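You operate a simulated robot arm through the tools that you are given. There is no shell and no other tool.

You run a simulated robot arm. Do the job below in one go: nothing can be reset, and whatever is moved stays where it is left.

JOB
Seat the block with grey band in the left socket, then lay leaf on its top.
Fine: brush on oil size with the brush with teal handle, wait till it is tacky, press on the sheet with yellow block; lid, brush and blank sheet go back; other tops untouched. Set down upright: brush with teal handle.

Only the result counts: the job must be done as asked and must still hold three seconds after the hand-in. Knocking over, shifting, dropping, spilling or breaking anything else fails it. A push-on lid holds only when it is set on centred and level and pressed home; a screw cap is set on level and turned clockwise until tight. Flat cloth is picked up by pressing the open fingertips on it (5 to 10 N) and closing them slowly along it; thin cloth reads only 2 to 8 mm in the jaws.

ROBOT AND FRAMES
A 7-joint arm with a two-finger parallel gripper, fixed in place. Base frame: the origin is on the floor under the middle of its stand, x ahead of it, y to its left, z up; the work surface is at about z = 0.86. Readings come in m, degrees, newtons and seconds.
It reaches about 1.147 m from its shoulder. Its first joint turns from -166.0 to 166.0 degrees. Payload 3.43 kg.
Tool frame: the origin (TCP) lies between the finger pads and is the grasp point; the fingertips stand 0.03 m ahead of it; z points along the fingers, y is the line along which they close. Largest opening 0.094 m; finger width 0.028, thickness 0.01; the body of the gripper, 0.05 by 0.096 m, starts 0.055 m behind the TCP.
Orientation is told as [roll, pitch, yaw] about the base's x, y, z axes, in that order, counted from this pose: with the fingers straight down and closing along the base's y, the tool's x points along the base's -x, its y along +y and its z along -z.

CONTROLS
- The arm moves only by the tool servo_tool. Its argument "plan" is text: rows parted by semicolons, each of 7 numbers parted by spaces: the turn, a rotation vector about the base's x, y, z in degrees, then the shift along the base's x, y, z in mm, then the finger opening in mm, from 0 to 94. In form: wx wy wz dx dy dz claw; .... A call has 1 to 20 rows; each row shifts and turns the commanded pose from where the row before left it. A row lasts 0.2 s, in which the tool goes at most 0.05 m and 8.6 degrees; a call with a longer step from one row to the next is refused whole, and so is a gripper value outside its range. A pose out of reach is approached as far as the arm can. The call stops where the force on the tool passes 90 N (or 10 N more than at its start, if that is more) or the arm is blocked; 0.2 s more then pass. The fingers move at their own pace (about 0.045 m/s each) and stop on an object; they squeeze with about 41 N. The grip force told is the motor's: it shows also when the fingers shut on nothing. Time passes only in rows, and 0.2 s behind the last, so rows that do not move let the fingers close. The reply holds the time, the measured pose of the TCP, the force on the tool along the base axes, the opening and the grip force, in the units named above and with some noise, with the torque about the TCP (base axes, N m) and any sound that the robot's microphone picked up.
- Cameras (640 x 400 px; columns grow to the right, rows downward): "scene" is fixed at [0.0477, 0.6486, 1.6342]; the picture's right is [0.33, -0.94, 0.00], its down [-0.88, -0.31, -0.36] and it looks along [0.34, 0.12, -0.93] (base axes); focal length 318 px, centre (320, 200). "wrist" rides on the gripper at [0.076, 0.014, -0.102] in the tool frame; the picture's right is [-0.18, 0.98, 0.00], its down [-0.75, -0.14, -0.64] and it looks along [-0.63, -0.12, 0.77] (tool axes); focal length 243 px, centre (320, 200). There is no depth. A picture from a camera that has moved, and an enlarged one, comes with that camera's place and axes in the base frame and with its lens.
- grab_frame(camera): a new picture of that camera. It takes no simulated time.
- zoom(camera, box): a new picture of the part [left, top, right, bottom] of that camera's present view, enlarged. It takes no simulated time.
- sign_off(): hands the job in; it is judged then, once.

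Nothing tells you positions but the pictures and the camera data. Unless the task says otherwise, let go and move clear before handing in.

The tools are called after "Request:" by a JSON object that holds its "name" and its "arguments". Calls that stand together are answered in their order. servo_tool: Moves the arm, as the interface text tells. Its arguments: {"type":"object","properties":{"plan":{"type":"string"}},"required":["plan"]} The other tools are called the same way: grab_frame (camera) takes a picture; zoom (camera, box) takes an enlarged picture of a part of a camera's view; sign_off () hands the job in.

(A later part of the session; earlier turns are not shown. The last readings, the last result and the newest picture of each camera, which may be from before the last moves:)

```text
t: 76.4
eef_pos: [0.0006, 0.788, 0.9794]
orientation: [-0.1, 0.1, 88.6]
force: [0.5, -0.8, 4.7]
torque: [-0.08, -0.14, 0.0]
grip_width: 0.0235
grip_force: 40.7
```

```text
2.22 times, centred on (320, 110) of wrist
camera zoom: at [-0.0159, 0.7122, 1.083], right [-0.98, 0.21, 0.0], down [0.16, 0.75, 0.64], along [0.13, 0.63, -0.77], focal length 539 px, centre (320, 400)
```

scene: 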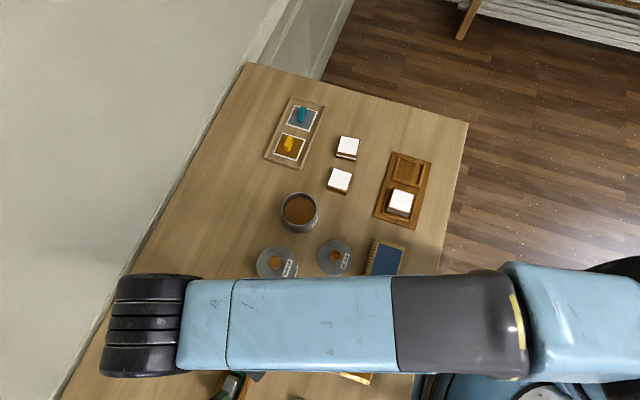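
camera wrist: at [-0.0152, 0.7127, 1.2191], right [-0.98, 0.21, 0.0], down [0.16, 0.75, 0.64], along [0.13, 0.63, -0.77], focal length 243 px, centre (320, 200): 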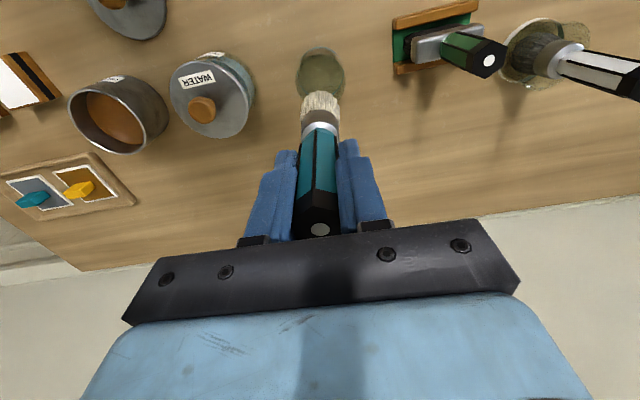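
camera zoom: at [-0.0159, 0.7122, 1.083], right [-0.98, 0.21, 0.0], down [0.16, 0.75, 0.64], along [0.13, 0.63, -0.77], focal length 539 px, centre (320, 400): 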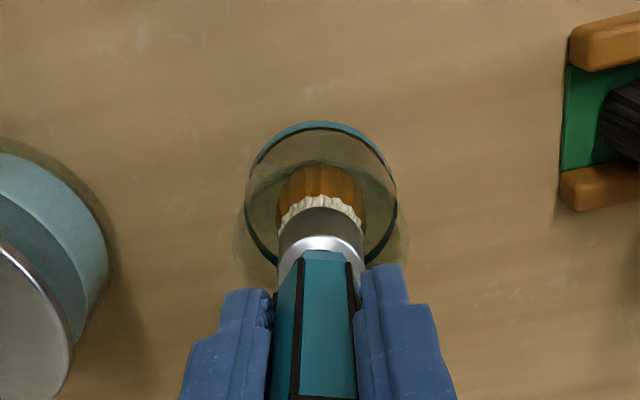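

Load is ~5 N, brush vertical and centred. I open slowly and check that it stays upright.

Request:
{"name": "servo_tool", "arguments": {"plan": "0 0 0 0 0 0 25; 0 0 0 0 0 0 27; 0 0 0 0 0 0 30; 0 0 0 0 0 0 36; 0 0 0 0 0 0 44; 0 0 0 0 0 0 50"}}

Request:
{"name": "zoom", "arguments": {"camera": "wrist", "box": [220, 20, 420, 220]}}

Request:
{"name": "zoom", "arguments": {"camera": "scene", "box": [350, 140, 450, 230]}}

```text
t: 77.8
eef_pos: [-0.0005, 0.7902, 0.9815]
orientation: [0.0, 0.0, 88.6]
force: [0.7, 0.1, -1.1]
torque: [0.0, -0.01, 0.0]
grip_width: 0.0499
grip_force: 0.1
```

```text
2.00 times, centred on (320, 120) of wrist
camera zoom: at [-0.0159, 0.7126, 1.0838], right [-0.98, 0.21, 0.0], down [0.16, 0.75, 0.64], along [0.13, 0.63, -0.77], focal length 485 px, centre (320, 360)
```

zoom: 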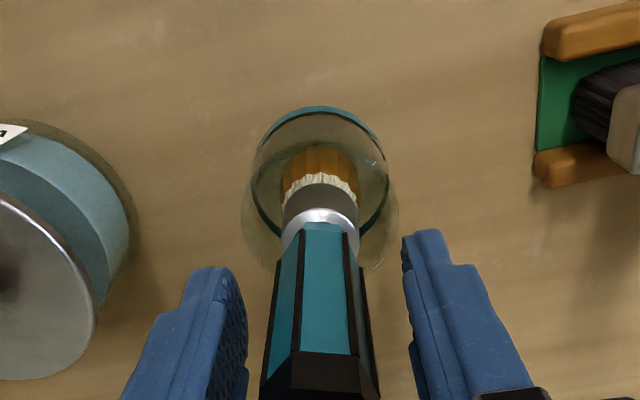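

```text
4.44 times, centred on (400, 185) of scene
camera zoom: at [0.0477, 0.6486, 1.6342], right [0.33, -0.94, 0.0], down [-0.88, -0.31, -0.36], along [0.34, 0.12, -0.93], focal length 1411 px, centre (-36, 267)
```

zoom: 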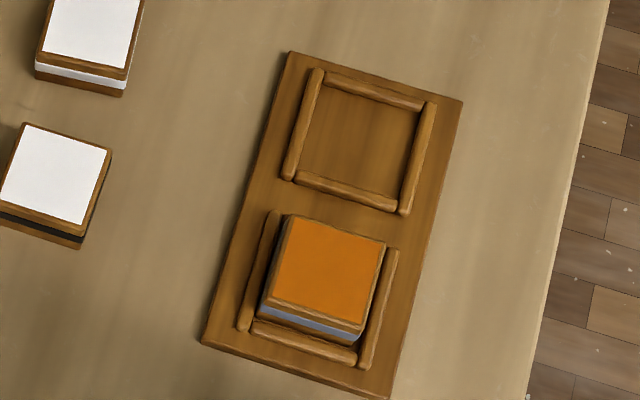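

The brush stands upright on its own. I rise clear and head to the lid on the table.

Request:
{"name": "servo_tool", "arguments": {"plan": "0 0 0 0 0 5 54; 0 0 0 0 0 20 54; 0 0 0 0 0 35 54; 0 0 0 0 0 40 54; 0 0 0 0 0 35 60; 0 0 0.2 35 -21 0 60; 0 0 0.2 35 -21 0 60; 0 0 0.2 35 -21 0 60; 0 0 0.2 35 -21 0 60; 0 0 0.2 35 -21 0 60; 0 0 0.2 25 -20 -20 60; 0 0 0 0 0 0 60"}}

Request:
{"name": "zoom", "arguments": {"camera": "wrist", "box": [220, 20, 420, 180]}}

Request:
{"name": "grab_frame", "arguments": {"camera": "scene"}}

Request:
{"name": "grab_frame", "arguments": {"camera": "wrist"}}

```text
t: 80.4
eef_pos: [0.2003, 0.6633, 1.0948]
orientation: [0.0, 0.1, 89.8]
force: [-0.4, 0.2, 0.7]
torque: [0.03, 0.01, 0.01]
grip_width: 0.0598
grip_force: 0.0
```

```text
2.50 times, centred on (320, 100) of wrist
camera zoom: at [0.1866, 0.587, 1.1982], right [-0.98, 0.19, 0.0], down [0.14, 0.75, 0.64], along [0.12, 0.63, -0.77], focal length 606 px, centre (320, 450)
```

zoom: 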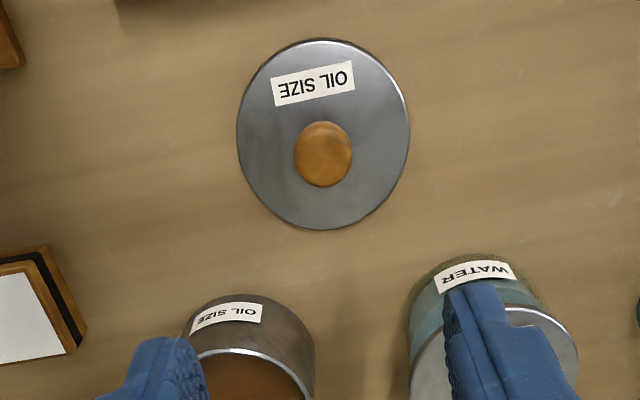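

```text
taken
```

scene: 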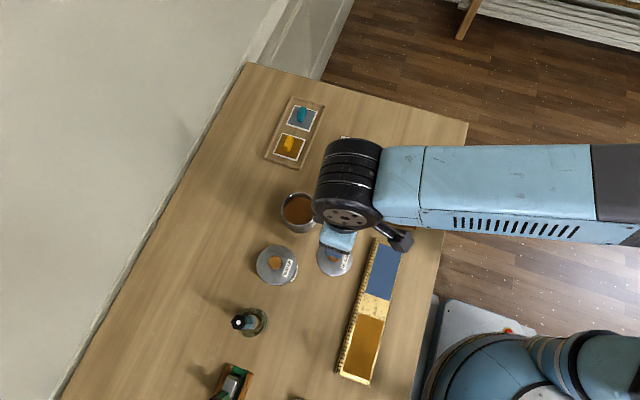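

```text
taken
camera wrist: at [0.1866, 0.587, 1.1982], right [-0.98, 0.19, 0.0], down [0.14, 0.75, 0.64], along [0.12, 0.63, -0.77], focal length 243 px, centre (320, 200)
```

wrist: 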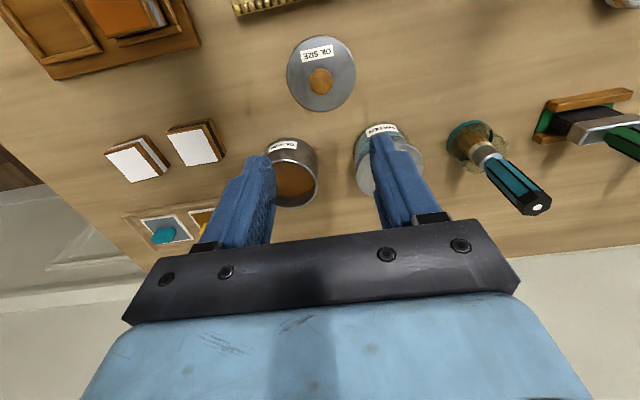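

The lid is where I left it. I re-centre (−0.9, +1.1 mm), descend over the knob and grip at the same height as before.

Request:
{"name": "servo_tool", "arguments": {"plan": "0 0 0.3 -0.9 1.1 -40 60; 0 0 0 0 0 -40 60; 0 0 0 0 0 -40 60; 0 0 0 0 0 -40 60; 0 0 0 0 0 -25 60; 0 0 0 0 0 -11 60; 0 0 0 0 0 0 60; 0 0 0 0 0 0 10; 0 0 0 0 0 0 10; 0 0 0 0 0 0 10; 0 0 0 0 0 0 10"}}

Request:
{"name": "zoom", "arguments": {"camera": "wrist", "box": [200, 20, 440, 230]}}

Request:
{"name": "zoom", "arguments": {"camera": "scene", "box": [350, 140, 450, 230]}}

```text
t: 82.8
eef_pos: [0.2007, 0.665, 0.9012]
orientation: [0.0, -0.1, 90.1]
force: [-0.6, 0.0, 0.0]
torque: [-0.03, 0.03, 0.02]
grip_width: 0.0262
grip_force: 41.0
```

```text
1.90 times, centred on (320, 125) of wrist
camera zoom: at [0.1866, 0.5879, 1.0025], right [-0.98, 0.18, 0.0], down [0.14, 0.75, 0.64], along [0.12, 0.63, -0.77], focal length 462 px, centre (320, 343)
```

zoom: 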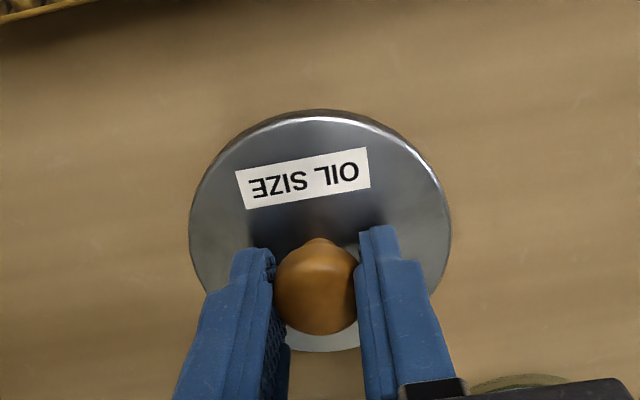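

```text
4.44 times, centred on (400, 185) of scene
camera zoom: at [0.0477, 0.6486, 1.6342], right [0.33, -0.94, 0.0], down [-0.88, -0.31, -0.36], along [0.34, 0.12, -0.93], focal length 1411 px, centre (-36, 267)
```

zoom: 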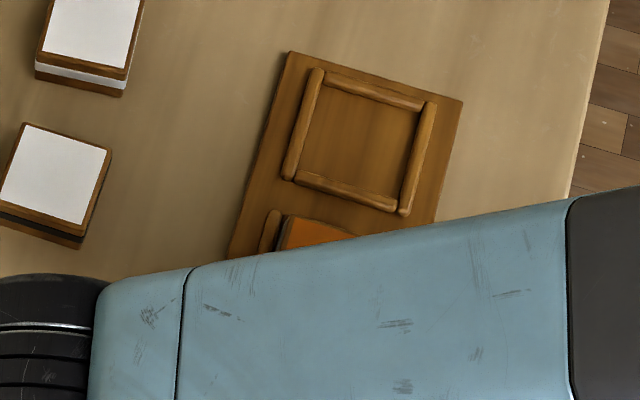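

Grip is about 4 mm higher than before; for a good press later I re-grip lower so the fingertips rest on the lid.

Request:
{"name": "servo_tool", "arguments": {"plan": "0 0 0 0 0 0 40; 0 0 0 0 0 0 40; 0 0 0 0 0 -3 40; 0 0 0 0 0 -1 40; 0 0 0 0 0 0 10; 0 0 0 0 0 0 10; 0 0 0 0 0 0 10"}}

```text
t: 84.4
eef_pos: [0.1998, 0.6653, 0.8969]
orientation: [0.0, -0.1, 90.0]
force: [0.0, 1.1, 0.1]
torque: [0.02, 0.01, 0.02]
grip_width: 0.0265
grip_force: 41.5
```

Same grip as when it was set down. I carry the lid back over the pot.

Request:
{"name": "servo_tool", "arguments": {"plan": "0 0 0 0 0 10 10; 0 0 0 0 0 40 10; 0 0 0 0 0 45 10; 0 0 0 0 0 45 10; 0 0 0 17.7 29 0 10; 0 0 0 17.7 29 0 10; 0 0 0 17.7 29 0 10; 0 0 0 17.7 29 0 10; 0 0 0 0 0 -25 10; 0 0 0 0 0 -20 10; 0 0 0 0 0 0 10; 0 0 0 0 0 0 10"}}

Request:
{"name": "zoom", "arguments": {"camera": "wrist", "box": [200, 20, 440, 230]}}

Request:
{"name": "zoom", "arguments": {"camera": "scene", "box": [260, 170, 440, 260]}}

```text
t: 87.0
eef_pos: [0.2703, 0.7817, 0.9909]
orientation: [0.1, 0.0, 90.1]
force: [0.8, 0.0, 0.5]
torque: [0.0, -0.02, 0.02]
grip_width: 0.0265
grip_force: 40.9
```

```text
1.90 times, centred on (320, 125) of wrist
camera zoom: at [0.2566, 0.7044, 1.0935], right [-0.98, 0.18, 0.0], down [0.14, 0.75, 0.64], along [0.12, 0.63, -0.77], focal length 462 px, centre (320, 343)
```

zoom: 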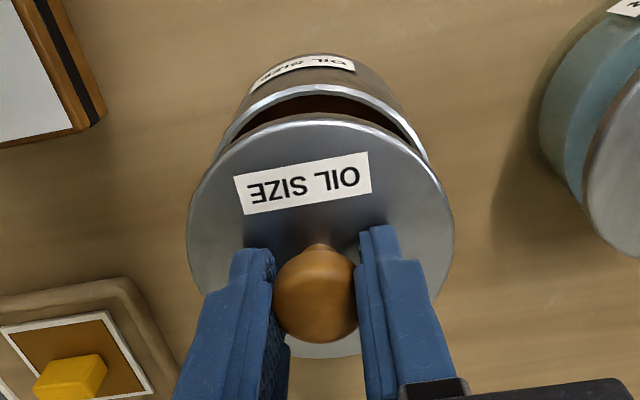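

```text
3.56 times, centred on (350, 215) of scene
camera zoom: at [0.0477, 0.6486, 1.6342], right [0.33, -0.94, 0.0], down [-0.88, -0.31, -0.36], along [0.34, 0.12, -0.93], focal length 1129 px, centre (213, 147)
```

zoom: 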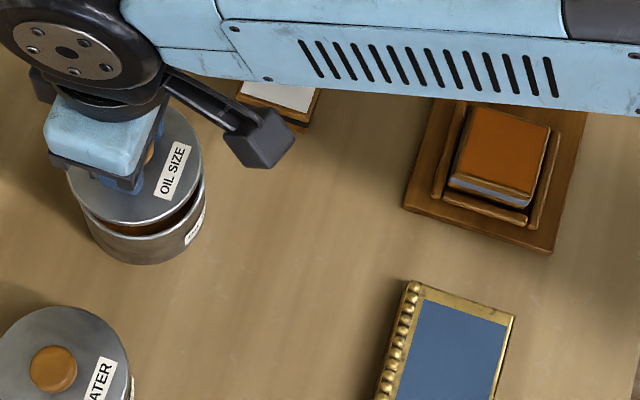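

Alignment matches the removal pose. I lower the lid and press it home gradually.

Request:
{"name": "servo_tool", "arguments": {"plan": "0 0 0 0 0 -15 10; 0 0 0 0 0 -5 10; 0 0 0 0 0 -3 10; 0 0 0 0 0 -2 10; 0 0 0 0 0 0 10"}}

```text
t: 88.2
eef_pos: [0.2696, 0.7815, 0.9658]
orientation: [0.0, 0.0, 90.1]
force: [-0.8, -0.1, -1.2]
torque: [-0.01, -0.01, 0.01]
grip_width: 0.0263
grip_force: 41.7
```

Request:
{"name": "servo_tool", "arguments": {"plan": "0 0 0 0 0 -2 10; 0 0 0 0 0 -2 10; 0 0 0 0 0 -2 10; 0 0 0 0 0 0 10"}}

Request:
{"name": "zoom", "arguments": {"camera": "wrist", "box": [200, 20, 440, 230]}}

```text
t: 89.2
eef_pos: [0.2704, 0.7819, 0.9637]
orientation: [-0.1, -0.2, 90.0]
force: [1.5, 1.4, 19.5]
torque: [-0.33, 0.06, 0.03]
grip_width: 0.0265
grip_force: 41.0
```

```text
1.90 times, centred on (320, 125) of wrist
camera zoom: at [0.2567, 0.704, 1.0643], right [-0.98, 0.18, 0.0], down [0.14, 0.75, 0.64], along [0.12, 0.63, -0.76], focal length 462 px, centre (320, 343)
```

zoom: 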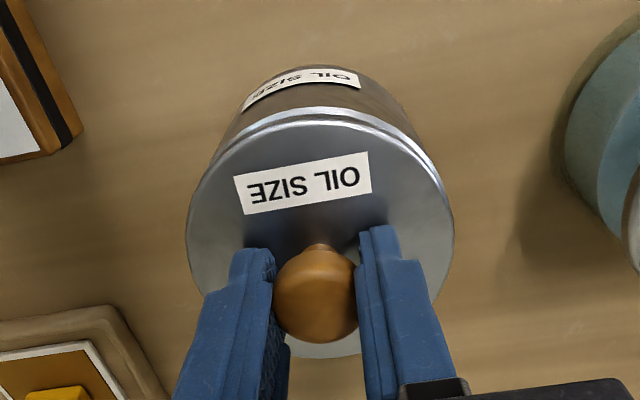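

Contact begins (20 N). I press further in 1.5 mm steps, listening for the snap.

Request:
{"name": "servo_tool", "arguments": {"plan": "0 0 0 0 0 -1.5 10; 0 0 0 0 0 0 10; 0 0 0 0 0 -1.5 10; 0 0 0 0 0 0 10"}}

```text
t: 90.2
eef_pos: [0.2705, 0.7807, 0.9617]
orientation: [-0.1, -0.5, 90.0]
force: [7.4, 3.9, 58.7]
torque: [-0.06, 0.01, -0.01]
grip_width: 0.0266
grip_force: 41.2
```

Request:
{"name": "servo_tool", "arguments": {"plan": "0 0 0 0 0 -1.2 10; 0 0 0 0 0 0 10"}}

Request:
{"name": "zoom", "arguments": {"camera": "wrist", "box": [200, 20, 440, 230]}}

Request:
{"name": "zoom", "arguments": {"camera": "scene", "box": [260, 170, 440, 260]}}

```text
t: 90.8
eef_pos: [0.2705, 0.7784, 0.9632]
orientation: [-0.1, -0.3, 90.1]
force: [-0.3, -21.1, 73.2]
torque: [-0.76, 0.32, -0.01]
grip_width: 0.0264
grip_force: 41.3
heard: snap
```

```text
1.90 times, centred on (320, 125) of wrist
camera zoom: at [0.2557, 0.7017, 1.0641], right [-0.98, 0.18, 0.0], down [0.14, 0.75, 0.65], along [0.12, 0.64, -0.76], focal length 462 px, centre (320, 343)
```

zoom: 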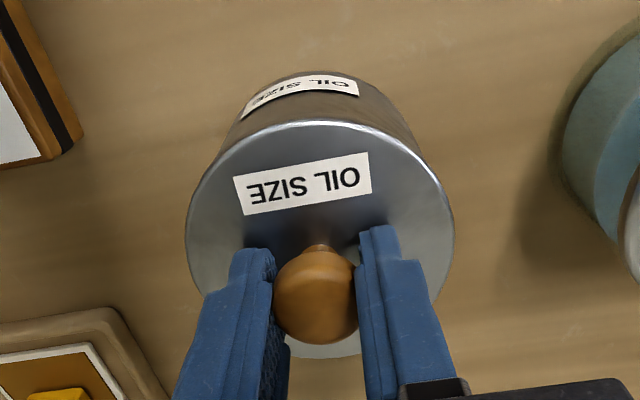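

```text
3.56 times, centred on (350, 215) of scene
camera zoom: at [0.0477, 0.6486, 1.6342], right [0.33, -0.94, 0.0], down [-0.88, -0.31, -0.36], along [0.34, 0.12, -0.93], focal length 1129 px, centre (213, 147)
```

zoom: 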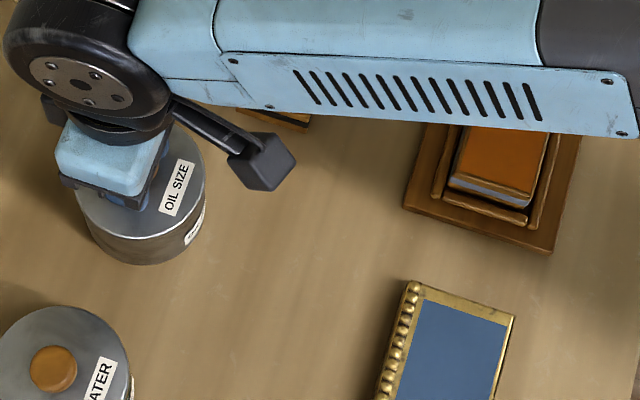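

Snap heard and the gap has closed: lid is home. I unload and open the fingers, then rise and look at the block's tackiness.

Request:
{"name": "servo_tool", "arguments": {"plan": "0 0 0 0 0 3 10; 0 0 0 0 0 1.5 10; 0 0 0 0 0 0 20; 0 0 0 0 0 0 40; 0 0 0 0 0 0 60; 0 0 0 0 0 0 60; 0 0 0 0 0 20 60; 0 0 0 0 0 40 60; 0 0 0 0 0 40 80; 0 0 0 0 0 40 80; 0 0 0 0 0 0 80"}}

Request:
{"name": "grab_frame", "arguments": {"camera": "wrist"}}

Request:
{"name": "zoom", "arguments": {"camera": "wrist", "box": [220, 20, 420, 200]}}

Request:
{"name": "zoom", "arguments": {"camera": "scene", "box": [350, 140, 450, 230]}}

```text
t: 93.2
eef_pos: [0.2714, 0.7814, 1.0997]
orientation: [0.1, -0.1, 90.1]
force: [1.2, 0.2, -0.8]
torque: [0.02, -0.03, 0.01]
grip_width: 0.0802
grip_force: 0.1
```

```text
taken
camera wrist: at [0.2575, 0.7044, 1.2023], right [-0.98, 0.18, 0.0], down [0.14, 0.75, 0.64], along [0.12, 0.63, -0.77], focal length 243 px, centre (320, 200)
```

wrist: 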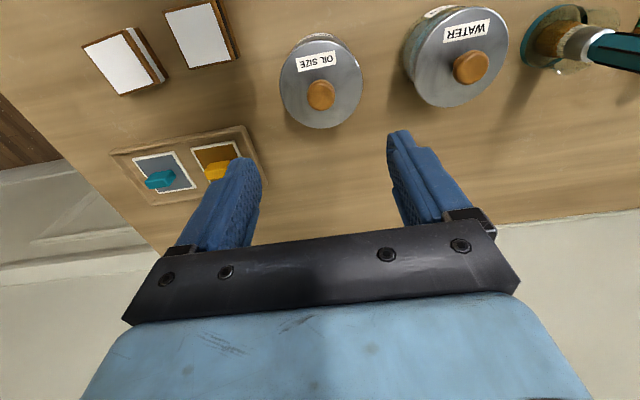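

```text
2.22 times, centred on (320, 110) of wrist
camera zoom: at [0.2575, 0.7044, 1.2023], right [-0.98, 0.18, 0.0], down [0.14, 0.75, 0.64], along [0.12, 0.63, -0.77], focal length 539 px, centre (320, 400)
```

zoom: 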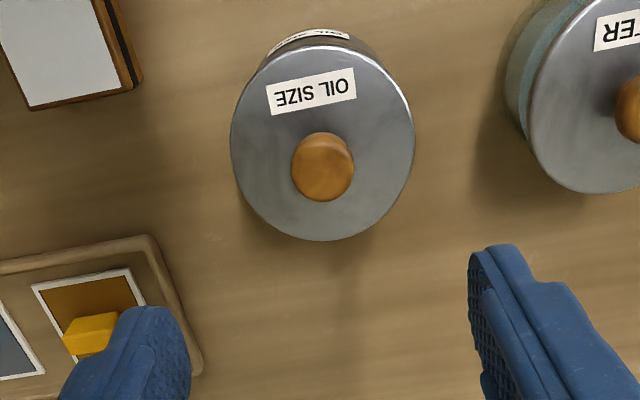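

```text
4.44 times, centred on (400, 185) of scene
camera zoom: at [0.0477, 0.6486, 1.6342], right [0.33, -0.94, 0.0], down [-0.88, -0.31, -0.36], along [0.34, 0.12, -0.93], focal length 1411 px, centre (-36, 267)
```

zoom: 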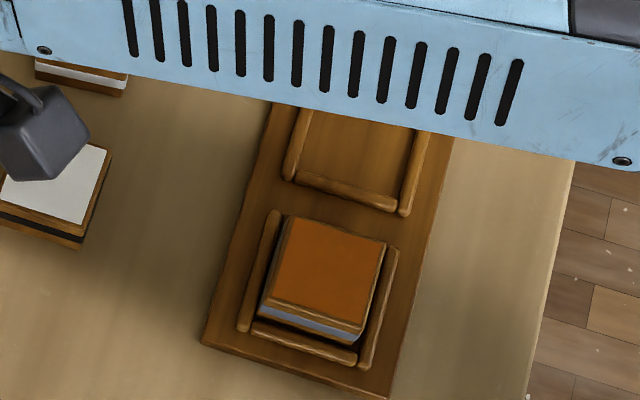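

The lid is level and fully on. Now I look at the sheet with the yellow block from above.

Request:
{"name": "servo_tool", "arguments": {"plan": "0 0 0 44 15 0 80; 0 0 0 44 15 0 80; 0 0 0 44 15 0 80; 0 0 0 44 15 0 80; 0 0 0 0 0 0 80; 0 0 0 0 0 0 80"}}

Request:
{"name": "grab_frame", "arguments": {"camera": "wrist"}}

Request:
{"name": "zoom", "arguments": {"camera": "wrist", "box": [220, 20, 420, 180]}}

Request:
{"name": "zoom", "arguments": {"camera": "scene", "box": [350, 140, 450, 230]}}

```text
t: 94.6
eef_pos: [0.4462, 0.8407, 1.1005]
orientation: [0.0, 0.0, 90.1]
force: [-0.2, 0.0, -0.5]
torque: [0.0, -0.04, 0.02]
grip_width: 0.0799
grip_force: 0.1
```

```text
taken
camera wrist: at [0.433, 0.7636, 1.202], right [-0.98, 0.18, 0.0], down [0.14, 0.75, 0.64], along [0.12, 0.63, -0.77], focal length 243 px, centre (320, 200)
```

wrist: 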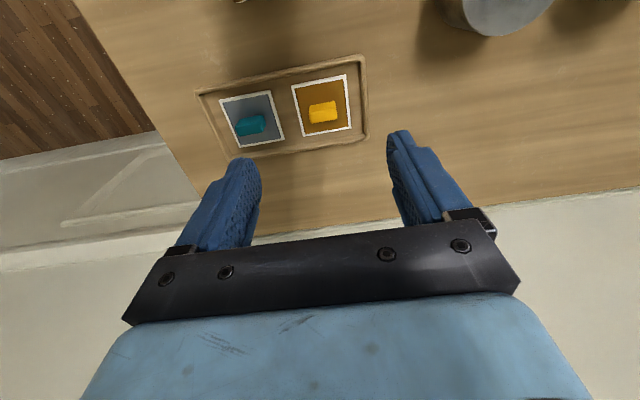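

```text
2.50 times, centred on (320, 100) of wrist
camera zoom: at [0.433, 0.7636, 1.202], right [-0.98, 0.18, 0.0], down [0.14, 0.75, 0.64], along [0.12, 0.63, -0.77], focal length 606 px, centre (320, 450)
```

zoom: 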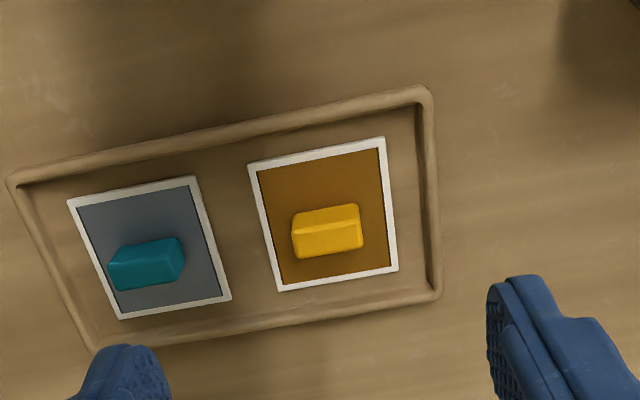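

```text
4.44 times, centred on (400, 185) of scene
camera zoom: at [0.0477, 0.6486, 1.6342], right [0.33, -0.94, 0.0], down [-0.88, -0.31, -0.36], along [0.34, 0.12, -0.93], focal length 1411 px, centre (-36, 267)
```

zoom: 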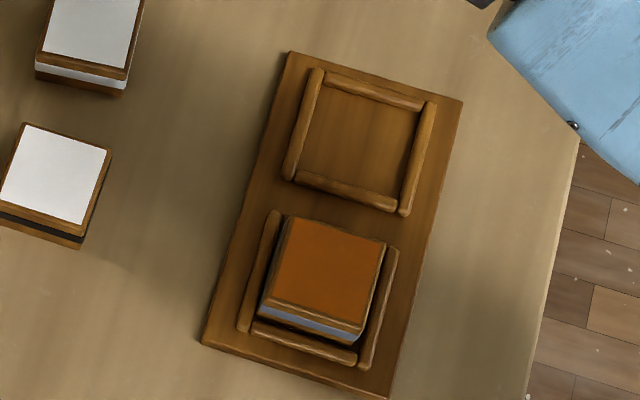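

The yellow knob is ~33×15 mm, ~32 mm tall, centre about (0.449, 0.879); the sheet is 70 mm square, aligned with the tool. I move above and descend to grip the knob without touching the sheet.

Request:
{"name": "servo_tool", "arguments": {"plan": "0 0 0 2.5 38.5 0 56; 0 0 0 0 0 -40 56; 0 0 0 0 0 -40 56; 0 0 0 0 0 -30 56; 0 0 0 0 0 0 56"}}

Request:
{"name": "zoom", "arguments": {"camera": "wrist", "box": [220, 40, 420, 200]}}

Request:
{"name": "zoom", "arguments": {"camera": "scene", "box": [350, 140, 450, 230]}}

Request:
{"name": "zoom", "arguments": {"camera": "scene", "box": [250, 80, 350, 180]}}

```text
t: 95.8
eef_pos: [0.4425, 0.8495, 0.9808]
orientation: [0.1, -0.1, 90.1]
force: [-0.3, 0.5, 0.4]
torque: [0.0, 0.0, 0.0]
grip_width: 0.0561
grip_force: 0.1
out of reach, approached as far as the arm can: row 1
```

```text
2.50 times, centred on (320, 120) of wrist
camera zoom: at [0.4285, 0.773, 1.0832], right [-0.98, 0.18, 0.0], down [0.14, 0.75, 0.64], along [0.12, 0.63, -0.77], focal length 606 px, centre (320, 400)
```

zoom: 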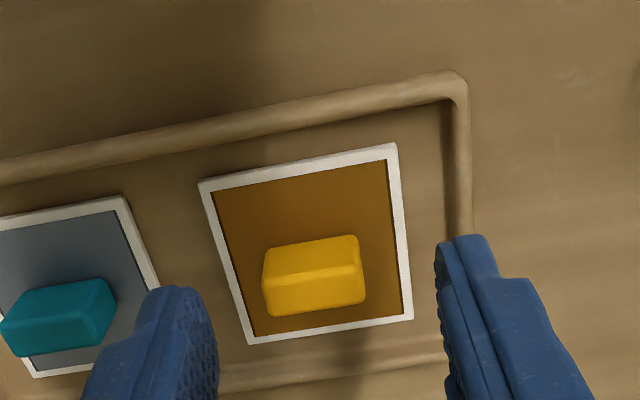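

```text
4.44 times, centred on (400, 185) of scene
camera zoom: at [0.0477, 0.6486, 1.6342], right [0.33, -0.94, 0.0], down [-0.88, -0.31, -0.36], along [0.34, 0.12, -0.93], focal length 1411 px, centre (-36, 267)
```

zoom: 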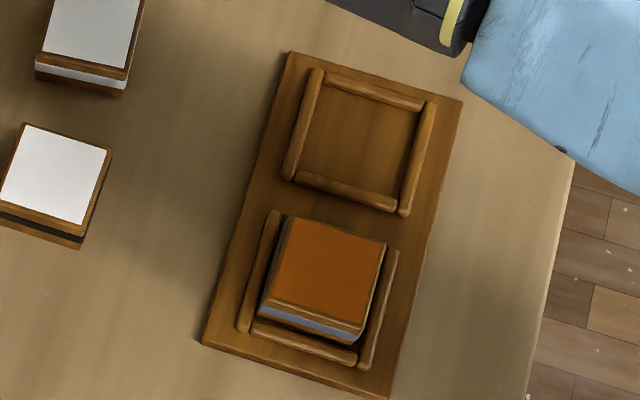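

```text
4.00 times, centred on (300, 130) of scene
camera zoom: at [0.0477, 0.6486, 1.6342], right [0.33, -0.94, 0.0], down [-0.88, -0.31, -0.36], along [0.34, 0.12, -0.93], focal length 1270 px, centre (400, 480)
```

zoom: 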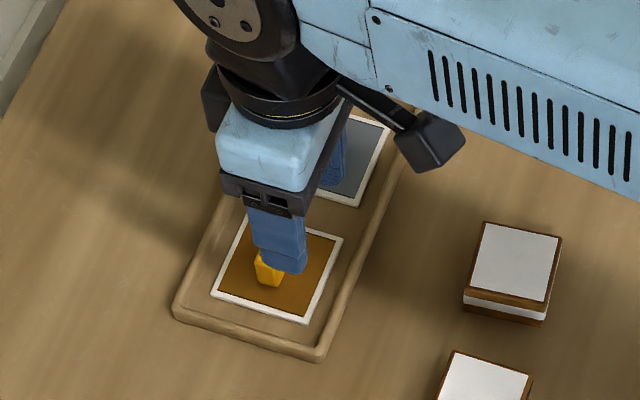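

The arm reported being near its reach limit at height 1.10. I try to move further out here at the lower height.

Request:
{"name": "servo_tool", "arguments": {"plan": "0 0 0 2 12 -5 56; 0 0 0 2 12 -5 56; 0 0 0 0 0 0 56"}}

Request:
{"name": "zoom", "arguments": {"camera": "wrist", "box": [220, 40, 420, 200]}}

```text
t: 96.6
eef_pos: [0.4458, 0.8741, 0.9718]
orientation: [-0.1, 0.1, 90.1]
force: [-0.4, -0.3, -0.3]
torque: [0.01, 0.04, 0.01]
grip_width: 0.0558
grip_force: 0.0
```

```text
2.50 times, centred on (320, 120) of wrist
camera zoom: at [0.433, 0.7969, 1.0733], right [-0.98, 0.18, 0.0], down [0.14, 0.75, 0.64], along [0.12, 0.63, -0.77], focal length 606 px, centre (320, 400)
```

zoom: 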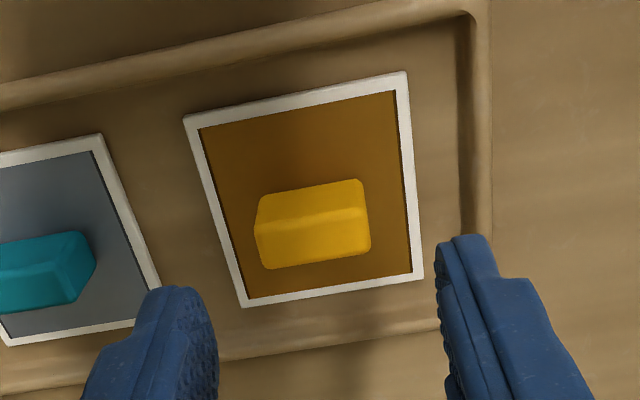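

Reachable here. The knob is 3 mm in x and 4 mm in y from the tool axis; I correct, descend to TCP z≈0.907 and grip.

Request:
{"name": "servo_tool", "arguments": {"plan": "0 0 0 3 4 -15 56; 0 0 0 0 0 -20 56; 0 0 0 0 0 -20 56; 0 0 0 0 0 -9 56; 0 0 0 0 0 0 56"}}

Request:
{"name": "zoom", "arguments": {"camera": "wrist", "box": [200, 60, 440, 240]}}

Request:
{"name": "zoom", "arguments": {"camera": "scene", "box": [350, 140, 450, 230]}}

```text
t: 97.8
eef_pos: [0.4507, 0.8774, 0.9067]
orientation: [-0.1, 0.0, 90.0]
force: [0.5, -0.5, 0.5]
torque: [0.01, -0.01, 0.01]
grip_width: 0.0559
grip_force: 0.1
```

```text
2.22 times, centred on (320, 150) of wrist
camera zoom: at [0.4369, 0.8009, 1.0091], right [-0.98, 0.18, 0.0], down [0.14, 0.75, 0.64], along [0.12, 0.63, -0.77], focal length 539 px, centre (320, 311)
```

zoom: 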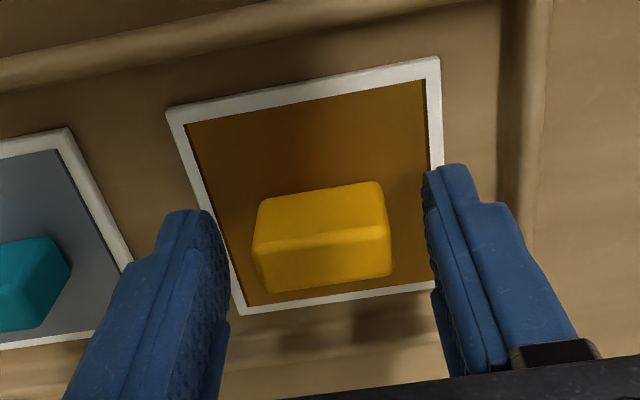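

```text
4.44 times, centred on (400, 185) of scene
camera zoom: at [0.0477, 0.6486, 1.6342], right [0.33, -0.94, 0.0], down [-0.88, -0.31, -0.36], along [0.34, 0.12, -0.93], focal length 1411 px, centre (-36, 267)
```

zoom: 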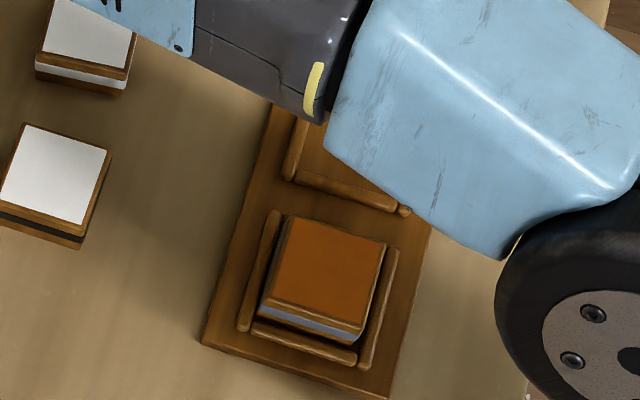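

Fingers straddle the knob with clearance above the sheet. I close on the knob.

Request:
{"name": "servo_tool", "arguments": {"plan": "0 0 0 0 0 0 20; 0 0 0 0 0 0 20; 0 0 0 0 0 0 20; 0 0 0 0 0 0 20"}}

Request:
{"name": "zoom", "arguments": {"camera": "wrist", "box": [200, 60, 440, 240]}}

Request:
{"name": "zoom", "arguments": {"camera": "scene", "box": [380, 180, 420, 215]}}

```text
t: 98.8
eef_pos: [0.4494, 0.8778, 0.9071]
orientation: [0.1, 0.1, 90.0]
force: [0.0, -0.5, -0.1]
torque: [-0.02, -0.01, 0.0]
grip_width: 0.0344
grip_force: 41.0
```

```text
2.22 times, centred on (320, 150) of wrist
camera zoom: at [0.4368, 0.8009, 1.0093], right [-0.98, 0.18, 0.0], down [0.14, 0.75, 0.64], along [0.12, 0.63, -0.77], focal length 539 px, centre (320, 311)
```

zoom: 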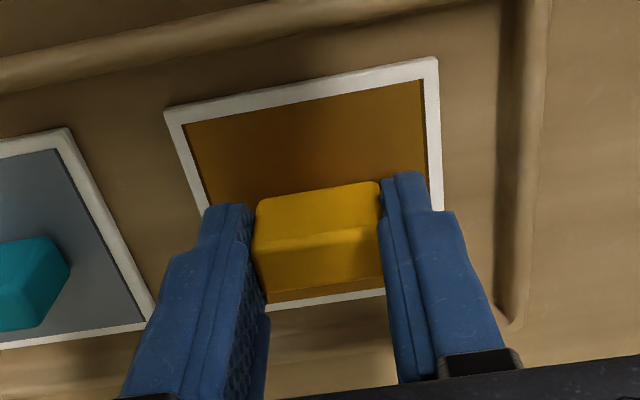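

```text
11.43 times, centred on (400, 198) of scene
camera zoom: at [0.0477, 0.6486, 1.6342], right [0.33, -0.94, 0.0], down [-0.88, -0.31, -0.36], along [0.34, 0.12, -0.93], focal length 3628 px, centre (-594, 229)
```

zoom: 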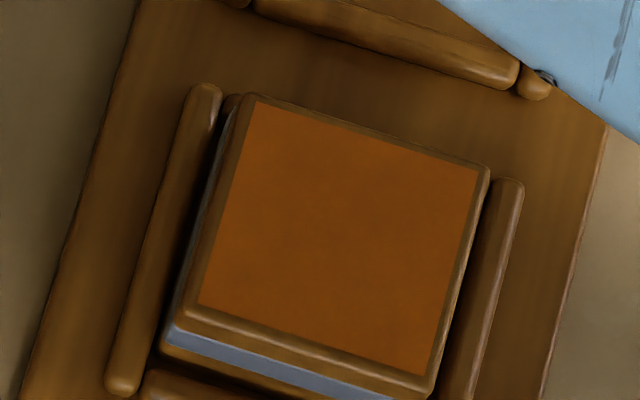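

Knob held (34 mm). I lift the sheet straight up, then bring it part-way to inspect the block's size coat from the wrist camera.

Request:
{"name": "servo_tool", "arguments": {"plan": "0 0 0 0 0 5 20; 0 0 0 0 0 15 20; 0 0 0 0 0 30 20; 0 0 0 0 0 35 20; 0 0 0 -5 -40 10 20; 0 0 0 -8 -45 10 20; 0 0 0 -8 -45 5 20; 0 0 0 -8 -45 0 20; 0 0 0 -8 -45 0 20; 0 0 0 0 0 0 20; 0 0 0 0 0 0 20"}}

Request:
{"name": "grab_frame", "arguments": {"camera": "wrist"}}

Request:
{"name": "zoom", "arguments": {"camera": "wrist", "box": [240, 0, 440, 160]}}

Request:
{"name": "grab_frame", "arguments": {"camera": "scene"}}

```text
t: 101.2
eef_pos: [0.4133, 0.6576, 1.0175]
orientation: [0.0, 0.0, 90.1]
force: [-0.8, 0.2, -0.5]
torque: [0.01, -0.01, -0.04]
grip_width: 0.0344
grip_force: 40.7
```

```text
taken
camera wrist: at [0.3992, 0.5811, 1.1193], right [-0.98, 0.18, 0.0], down [0.14, 0.75, 0.64], along [0.12, 0.63, -0.77], focal length 243 px, centre (320, 200)
```

wrist: 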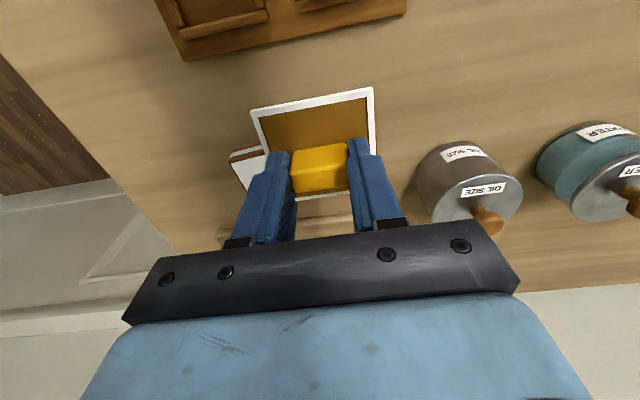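

```text
2.50 times, centred on (340, 80) of wrist
camera zoom: at [0.3992, 0.5811, 1.1193], right [-0.98, 0.18, 0.0], down [0.14, 0.75, 0.64], along [0.12, 0.63, -0.77], focal length 606 px, centre (270, 500)
```

zoom: 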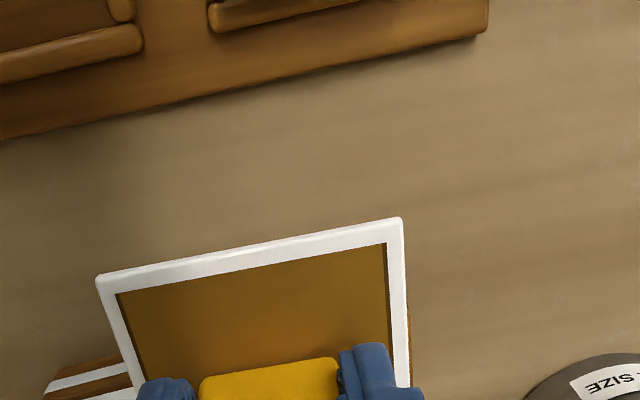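

```text
taken
```

scene: 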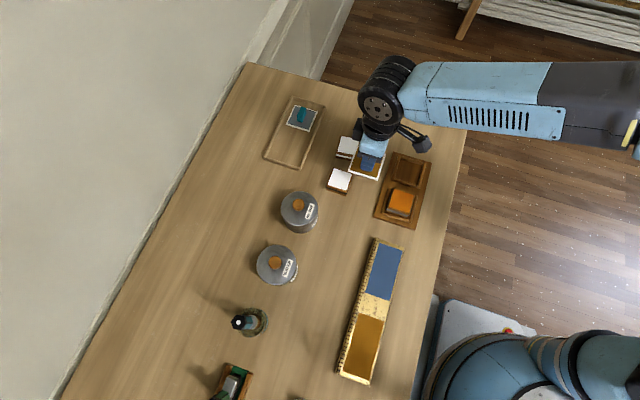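

Request:
{"name": "zoom", "arguments": {"camera": "scene", "box": [370, 170, 430, 225]}}

Request:
{"name": "servo_tool", "arguments": {"plan": "0 0 0 -8 -45 5 20; 0 0 0 -8 -45 5 20; 0 0 0 -8 -45 5 20; 0 0 0 -8 -45 5 20; 0 0 0 0 0 0 20"}}

Request:
{"name": "zoom", "arguments": {"camera": "wrist", "box": [220, 40, 420, 200]}}

Request:
{"name": "zoom", "arguments": {"camera": "scene", "box": [370, 170, 430, 225]}}

```text
7.27 times, centred on (400, 198) of scene
camera zoom: at [0.0477, 0.6486, 1.6342], right [0.33, -0.94, 0.0], down [-0.88, -0.31, -0.36], along [0.34, 0.12, -0.93], focal length 2309 px, centre (-262, 218)
```

zoom: 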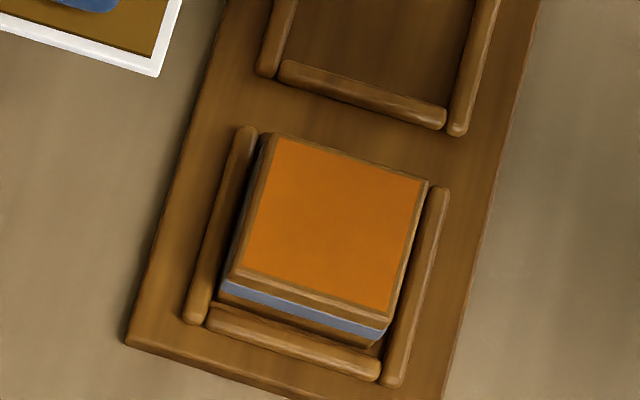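

```text
t: 102.4
eef_pos: [0.3795, 0.4777, 1.038]
orientation: [0.1, -0.1, 90.1]
force: [-0.5, -0.3, -0.3]
torque: [0.0, -0.02, -0.02]
grip_width: 0.0341
grip_force: 40.4
```

```text
2.50 times, centred on (320, 120) of wrist
camera zoom: at [0.366, 0.4011, 1.1395], right [-0.98, 0.18, 0.0], down [0.14, 0.75, 0.64], along [0.12, 0.63, -0.77], focal length 606 px, centre (320, 400)
```

zoom: 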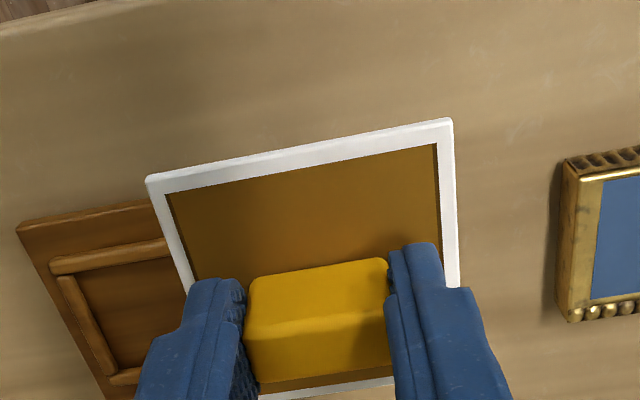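

```text
7.27 times, centred on (400, 198) of scene
camera zoom: at [0.0477, 0.6486, 1.6342], right [0.33, -0.94, 0.0], down [-0.88, -0.31, -0.36], along [0.34, 0.12, -0.93], focal length 2309 px, centre (-262, 218)
```

zoom: 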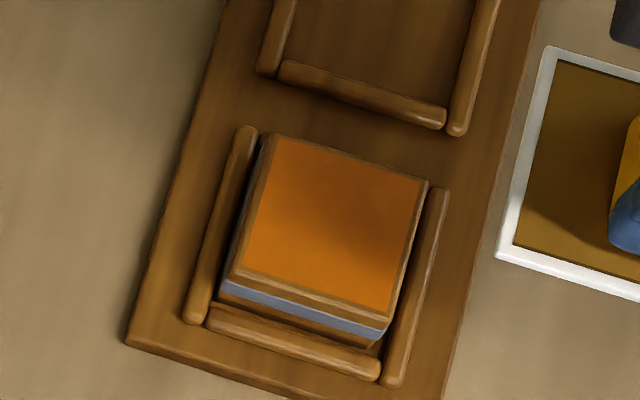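

The sheet in hand blocks the view; I shift +x so the wrist camera can see the sized top for its gloss.

Request:
{"name": "servo_tool", "arguments": {"plan": "0 0 0 45 5 0 20; 0 0 0 45 5 0 20; 0 0 0 0 0 0 20"}}

Request:
{"name": "zoom", "arguments": {"camera": "wrist", "box": [340, 20, 500, 140]}}

Request:
{"name": "grab_frame", "arguments": {"camera": "wrist"}}

Request:
{"name": "zoom", "arguments": {"camera": "scene", "box": [370, 170, 430, 225]}}

```text
t: 103.2
eef_pos: [0.4727, 0.4886, 1.0382]
orientation: [0.0, 0.0, 90.1]
force: [0.2, 0.1, 0.5]
torque: [-0.01, 0.0, 0.0]
grip_width: 0.0341
grip_force: 40.8
```

```text
3.33 times, centred on (420, 80) of wrist
camera zoom: at [0.457, 0.4108, 1.1396], right [-0.98, 0.18, 0.0], down [0.14, 0.75, 0.64], along [0.12, 0.63, -0.77], focal length 809 px, centre (-13, 600)
```

zoom: 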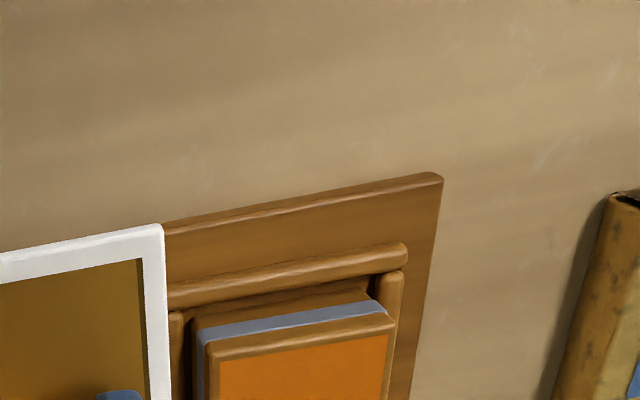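

```text
taken
camera wrist: at [0.457, 0.4108, 1.1396], right [-0.98, 0.18, 0.0], down [0.14, 0.75, 0.64], along [0.12, 0.63, -0.77], focal length 243 px, centre (320, 200)
```

wrist: 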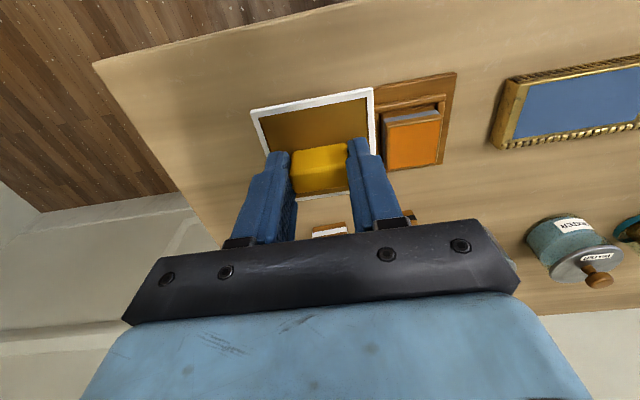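

```text
7.27 times, centred on (400, 198) of scene
camera zoom: at [0.0477, 0.6486, 1.6342], right [0.33, -0.94, 0.0], down [-0.88, -0.31, -0.36], along [0.34, 0.12, -0.93], focal length 2309 px, centre (-262, 218)
```

zoom: 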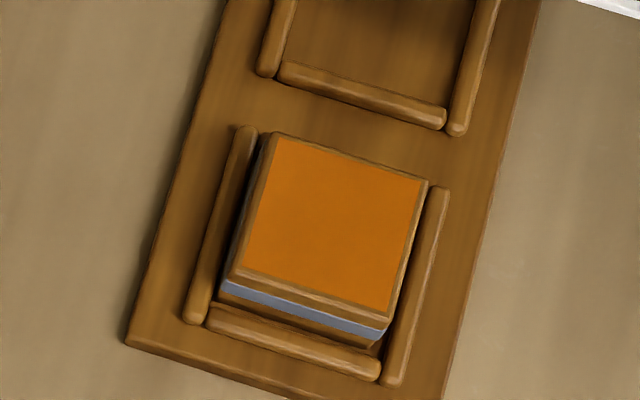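

Request:
{"name": "zoom", "arguments": {"camera": "wrist", "box": [370, 90, 460, 180]}}

```text
4.44 times, centred on (415, 135) of wrist
camera zoom: at [0.457, 0.4108, 1.1396], right [-0.98, 0.18, 0.0], down [0.14, 0.75, 0.64], along [0.12, 0.63, -0.77], focal length 1078 px, centre (-102, 489)
```

zoom: 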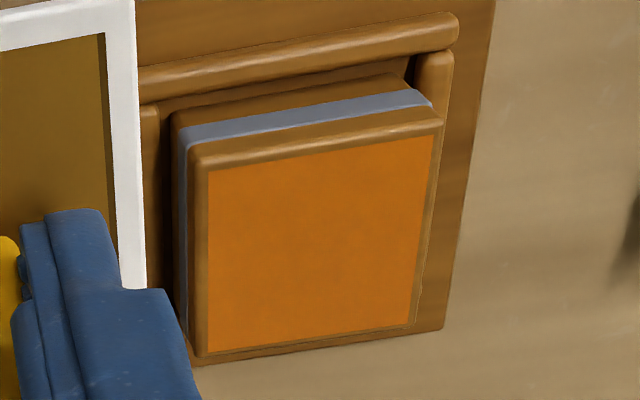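

The size looks matte orange from this angle; I check once more from a steeper angle where I earlier saw wet highlights.

Request:
{"name": "servo_tool", "arguments": {"plan": "0 0 0 -31 37 -6 20; 0 0 0 -31 37 -6 20; 0 0 0 -30 37 -6 20; 0 0 0 0 0 0 20"}}

Request:
{"name": "zoom", "arguments": {"camera": "wrist", "box": [260, 0, 400, 110]}}

Request:
{"name": "zoom", "arguments": {"camera": "scene", "box": [370, 170, 430, 225]}}

```text
t: 104.2
eef_pos: [0.3791, 0.598, 1.0196]
orientation: [0.0, 0.0, 90.0]
force: [0.4, 0.3, -0.6]
torque: [-0.01, -0.02, -0.04]
grip_width: 0.0343
grip_force: 41.6
```

```text
3.64 times, centred on (330, 55) of wrist
camera zoom: at [0.3652, 0.5216, 1.122], right [-0.98, 0.18, 0.0], down [0.14, 0.75, 0.64], along [0.12, 0.63, -0.77], focal length 882 px, centre (284, 727)
```

zoom: 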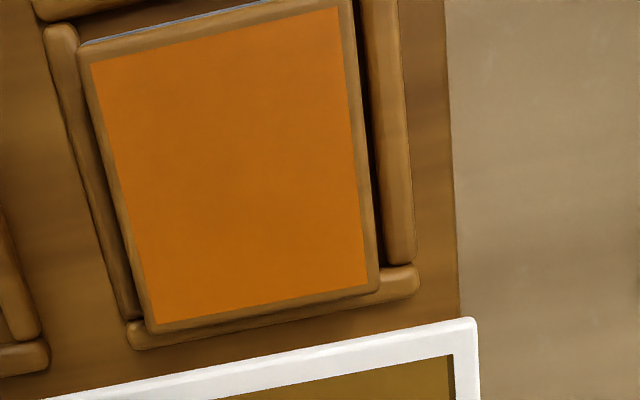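

```text
7.27 times, centred on (400, 198) of scene
camera zoom: at [0.0477, 0.6486, 1.6342], right [0.33, -0.94, 0.0], down [-0.88, -0.31, -0.36], along [0.34, 0.12, -0.93], focal length 2309 px, centre (-262, 218)
```

zoom: 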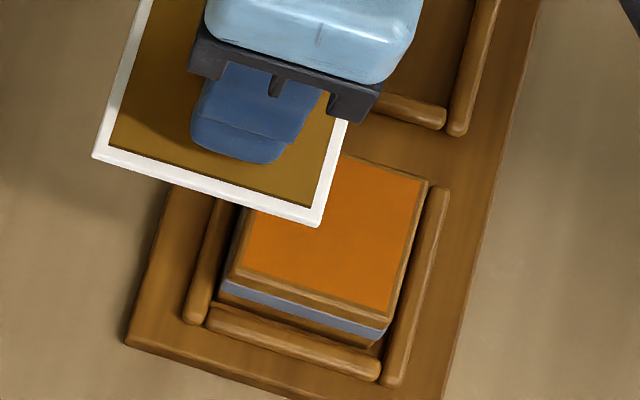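

The surface is now clearly matte without reflections (it was mirror-glossy right after brushing), so it's tacky. I position the sheet centred over the block and lower.

Request:
{"name": "servo_tool", "arguments": {"plan": "0 0 0 2.1 -24 0 20; 0 0 0 0 -24.3 0 20; 0 0 0 0 0 -25 20; 0 0 0 0 0 -20 20; 0 0 0 0 0 -10 20; 0 0 0 0 0 0 20"}}

Request:
{"name": "zoom", "arguments": {"camera": "wrist", "box": [200, 40, 440, 220]}}

Request:
{"name": "zoom", "arguments": {"camera": "scene", "box": [360, 150, 440, 230]}}

```text
t: 105.6
eef_pos: [0.3806, 0.5505, 0.9646]
orientation: [0.0, 0.1, 90.1]
force: [0.6, 1.1, -0.1]
torque: [0.03, 0.03, -0.04]
grip_width: 0.0341
grip_force: 41.0
```

```text
2.22 times, centred on (320, 130) of wrist
camera zoom: at [0.3668, 0.4735, 1.0668], right [-0.98, 0.18, 0.0], down [0.14, 0.75, 0.64], along [0.12, 0.63, -0.77], focal length 539 px, centre (320, 356)
```

zoom: 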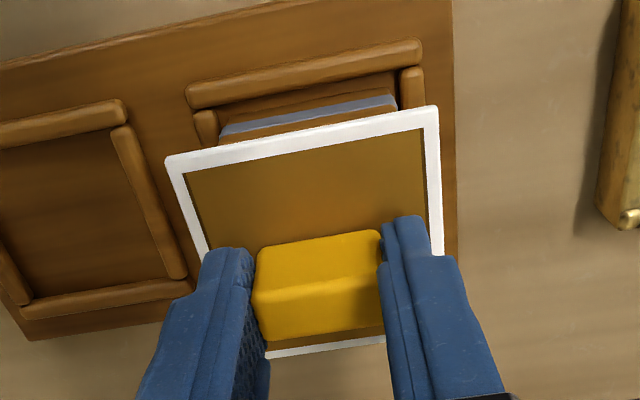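

```text
5.00 times, centred on (400, 190) of scene
camera zoom: at [0.0477, 0.6486, 1.6342], right [0.33, -0.94, 0.0], down [-0.88, -0.31, -0.36], along [0.34, 0.12, -0.93], focal length 1588 px, centre (-80, 250)
```

zoom: 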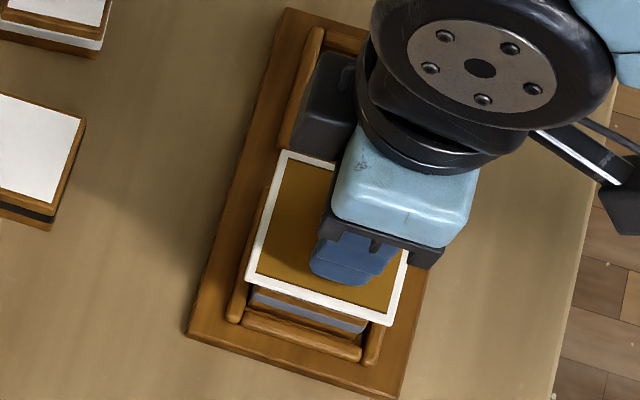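

Sheet is centred over the block. I lower slowly to contact.

Request:
{"name": "servo_tool", "arguments": {"plan": "0 0 0 0 0 -6 20; 0 0 0 0 0 -5 20; 0 0 0 0 0 -4 20; 0 0 0 0 0 -2 20; 0 0 0 0 0 0 20"}}

```text
t: 106.8
eef_pos: [0.3811, 0.5499, 0.9483]
orientation: [0.0, 0.0, 90.1]
force: [-0.3, 0.0, -0.4]
torque: [0.01, -0.05, 0.02]
grip_width: 0.0343
grip_force: 41.5
```

Request:
{"name": "servo_tool", "arguments": {"plan": "0 0 0 0 0 -2 20; 0 0 0 0 0 0 20; 0 0 0 0 0 -1.5 20; 0 0 0 0 0 0 20"}}

```text
t: 107.8
eef_pos: [0.3805, 0.5503, 0.9445]
orientation: [0.0, -0.1, 90.0]
force: [0.2, 0.3, 3.3]
torque: [0.03, -0.01, 0.01]
grip_width: 0.034
grip_force: 40.8
```

Contact starts (3 N). I press down to about 20–25 N and hold.

Request:
{"name": "servo_tool", "arguments": {"plan": "0 0 0 0 0 -1.2 20; 0 0 0 0 0 0 20; 0 0 0 0 0 0 20"}}

```text
t: 108.6
eef_pos: [0.3819, 0.5501, 0.945]
orientation: [0.0, -0.1, 90.2]
force: [1.0, 1.0, 21.1]
torque: [0.01, -0.02, -0.01]
grip_width: 0.0343
grip_force: 41.2
```

21 N pressing. I hold it a couple of seconds.

Request:
{"name": "servo_tool", "arguments": {"plan": "0 0 0 0 0 -0.3 20; 0 0 0 0 0 0 20; 0 0 0 0 0 0 20; 0 0 0 0 0 0 20; 0 0 0 0 0 0 20; 0 0 0 0 0 0 20; 0 0 0 0 0 0 20; 0 0 0 0 0 0 20"}}

Request:
{"name": "zoom", "arguments": {"camera": "scene", "box": [360, 150, 440, 230]}}

```text
t: 110.4
eef_pos: [0.381, 0.5498, 0.943]
orientation: [0.0, -0.1, 90.1]
force: [0.0, 1.0, 32.5]
torque: [0.15, 0.05, 0.0]
grip_width: 0.0341
grip_force: 41.5
```

```text
5.00 times, centred on (400, 190) of scene
camera zoom: at [0.0477, 0.6486, 1.6342], right [0.33, -0.94, 0.0], down [-0.88, -0.31, -0.36], along [0.34, 0.12, -0.93], focal length 1588 px, centre (-80, 250)
```

zoom: 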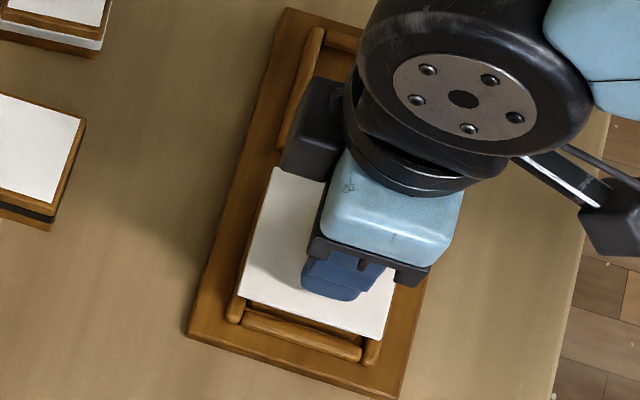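

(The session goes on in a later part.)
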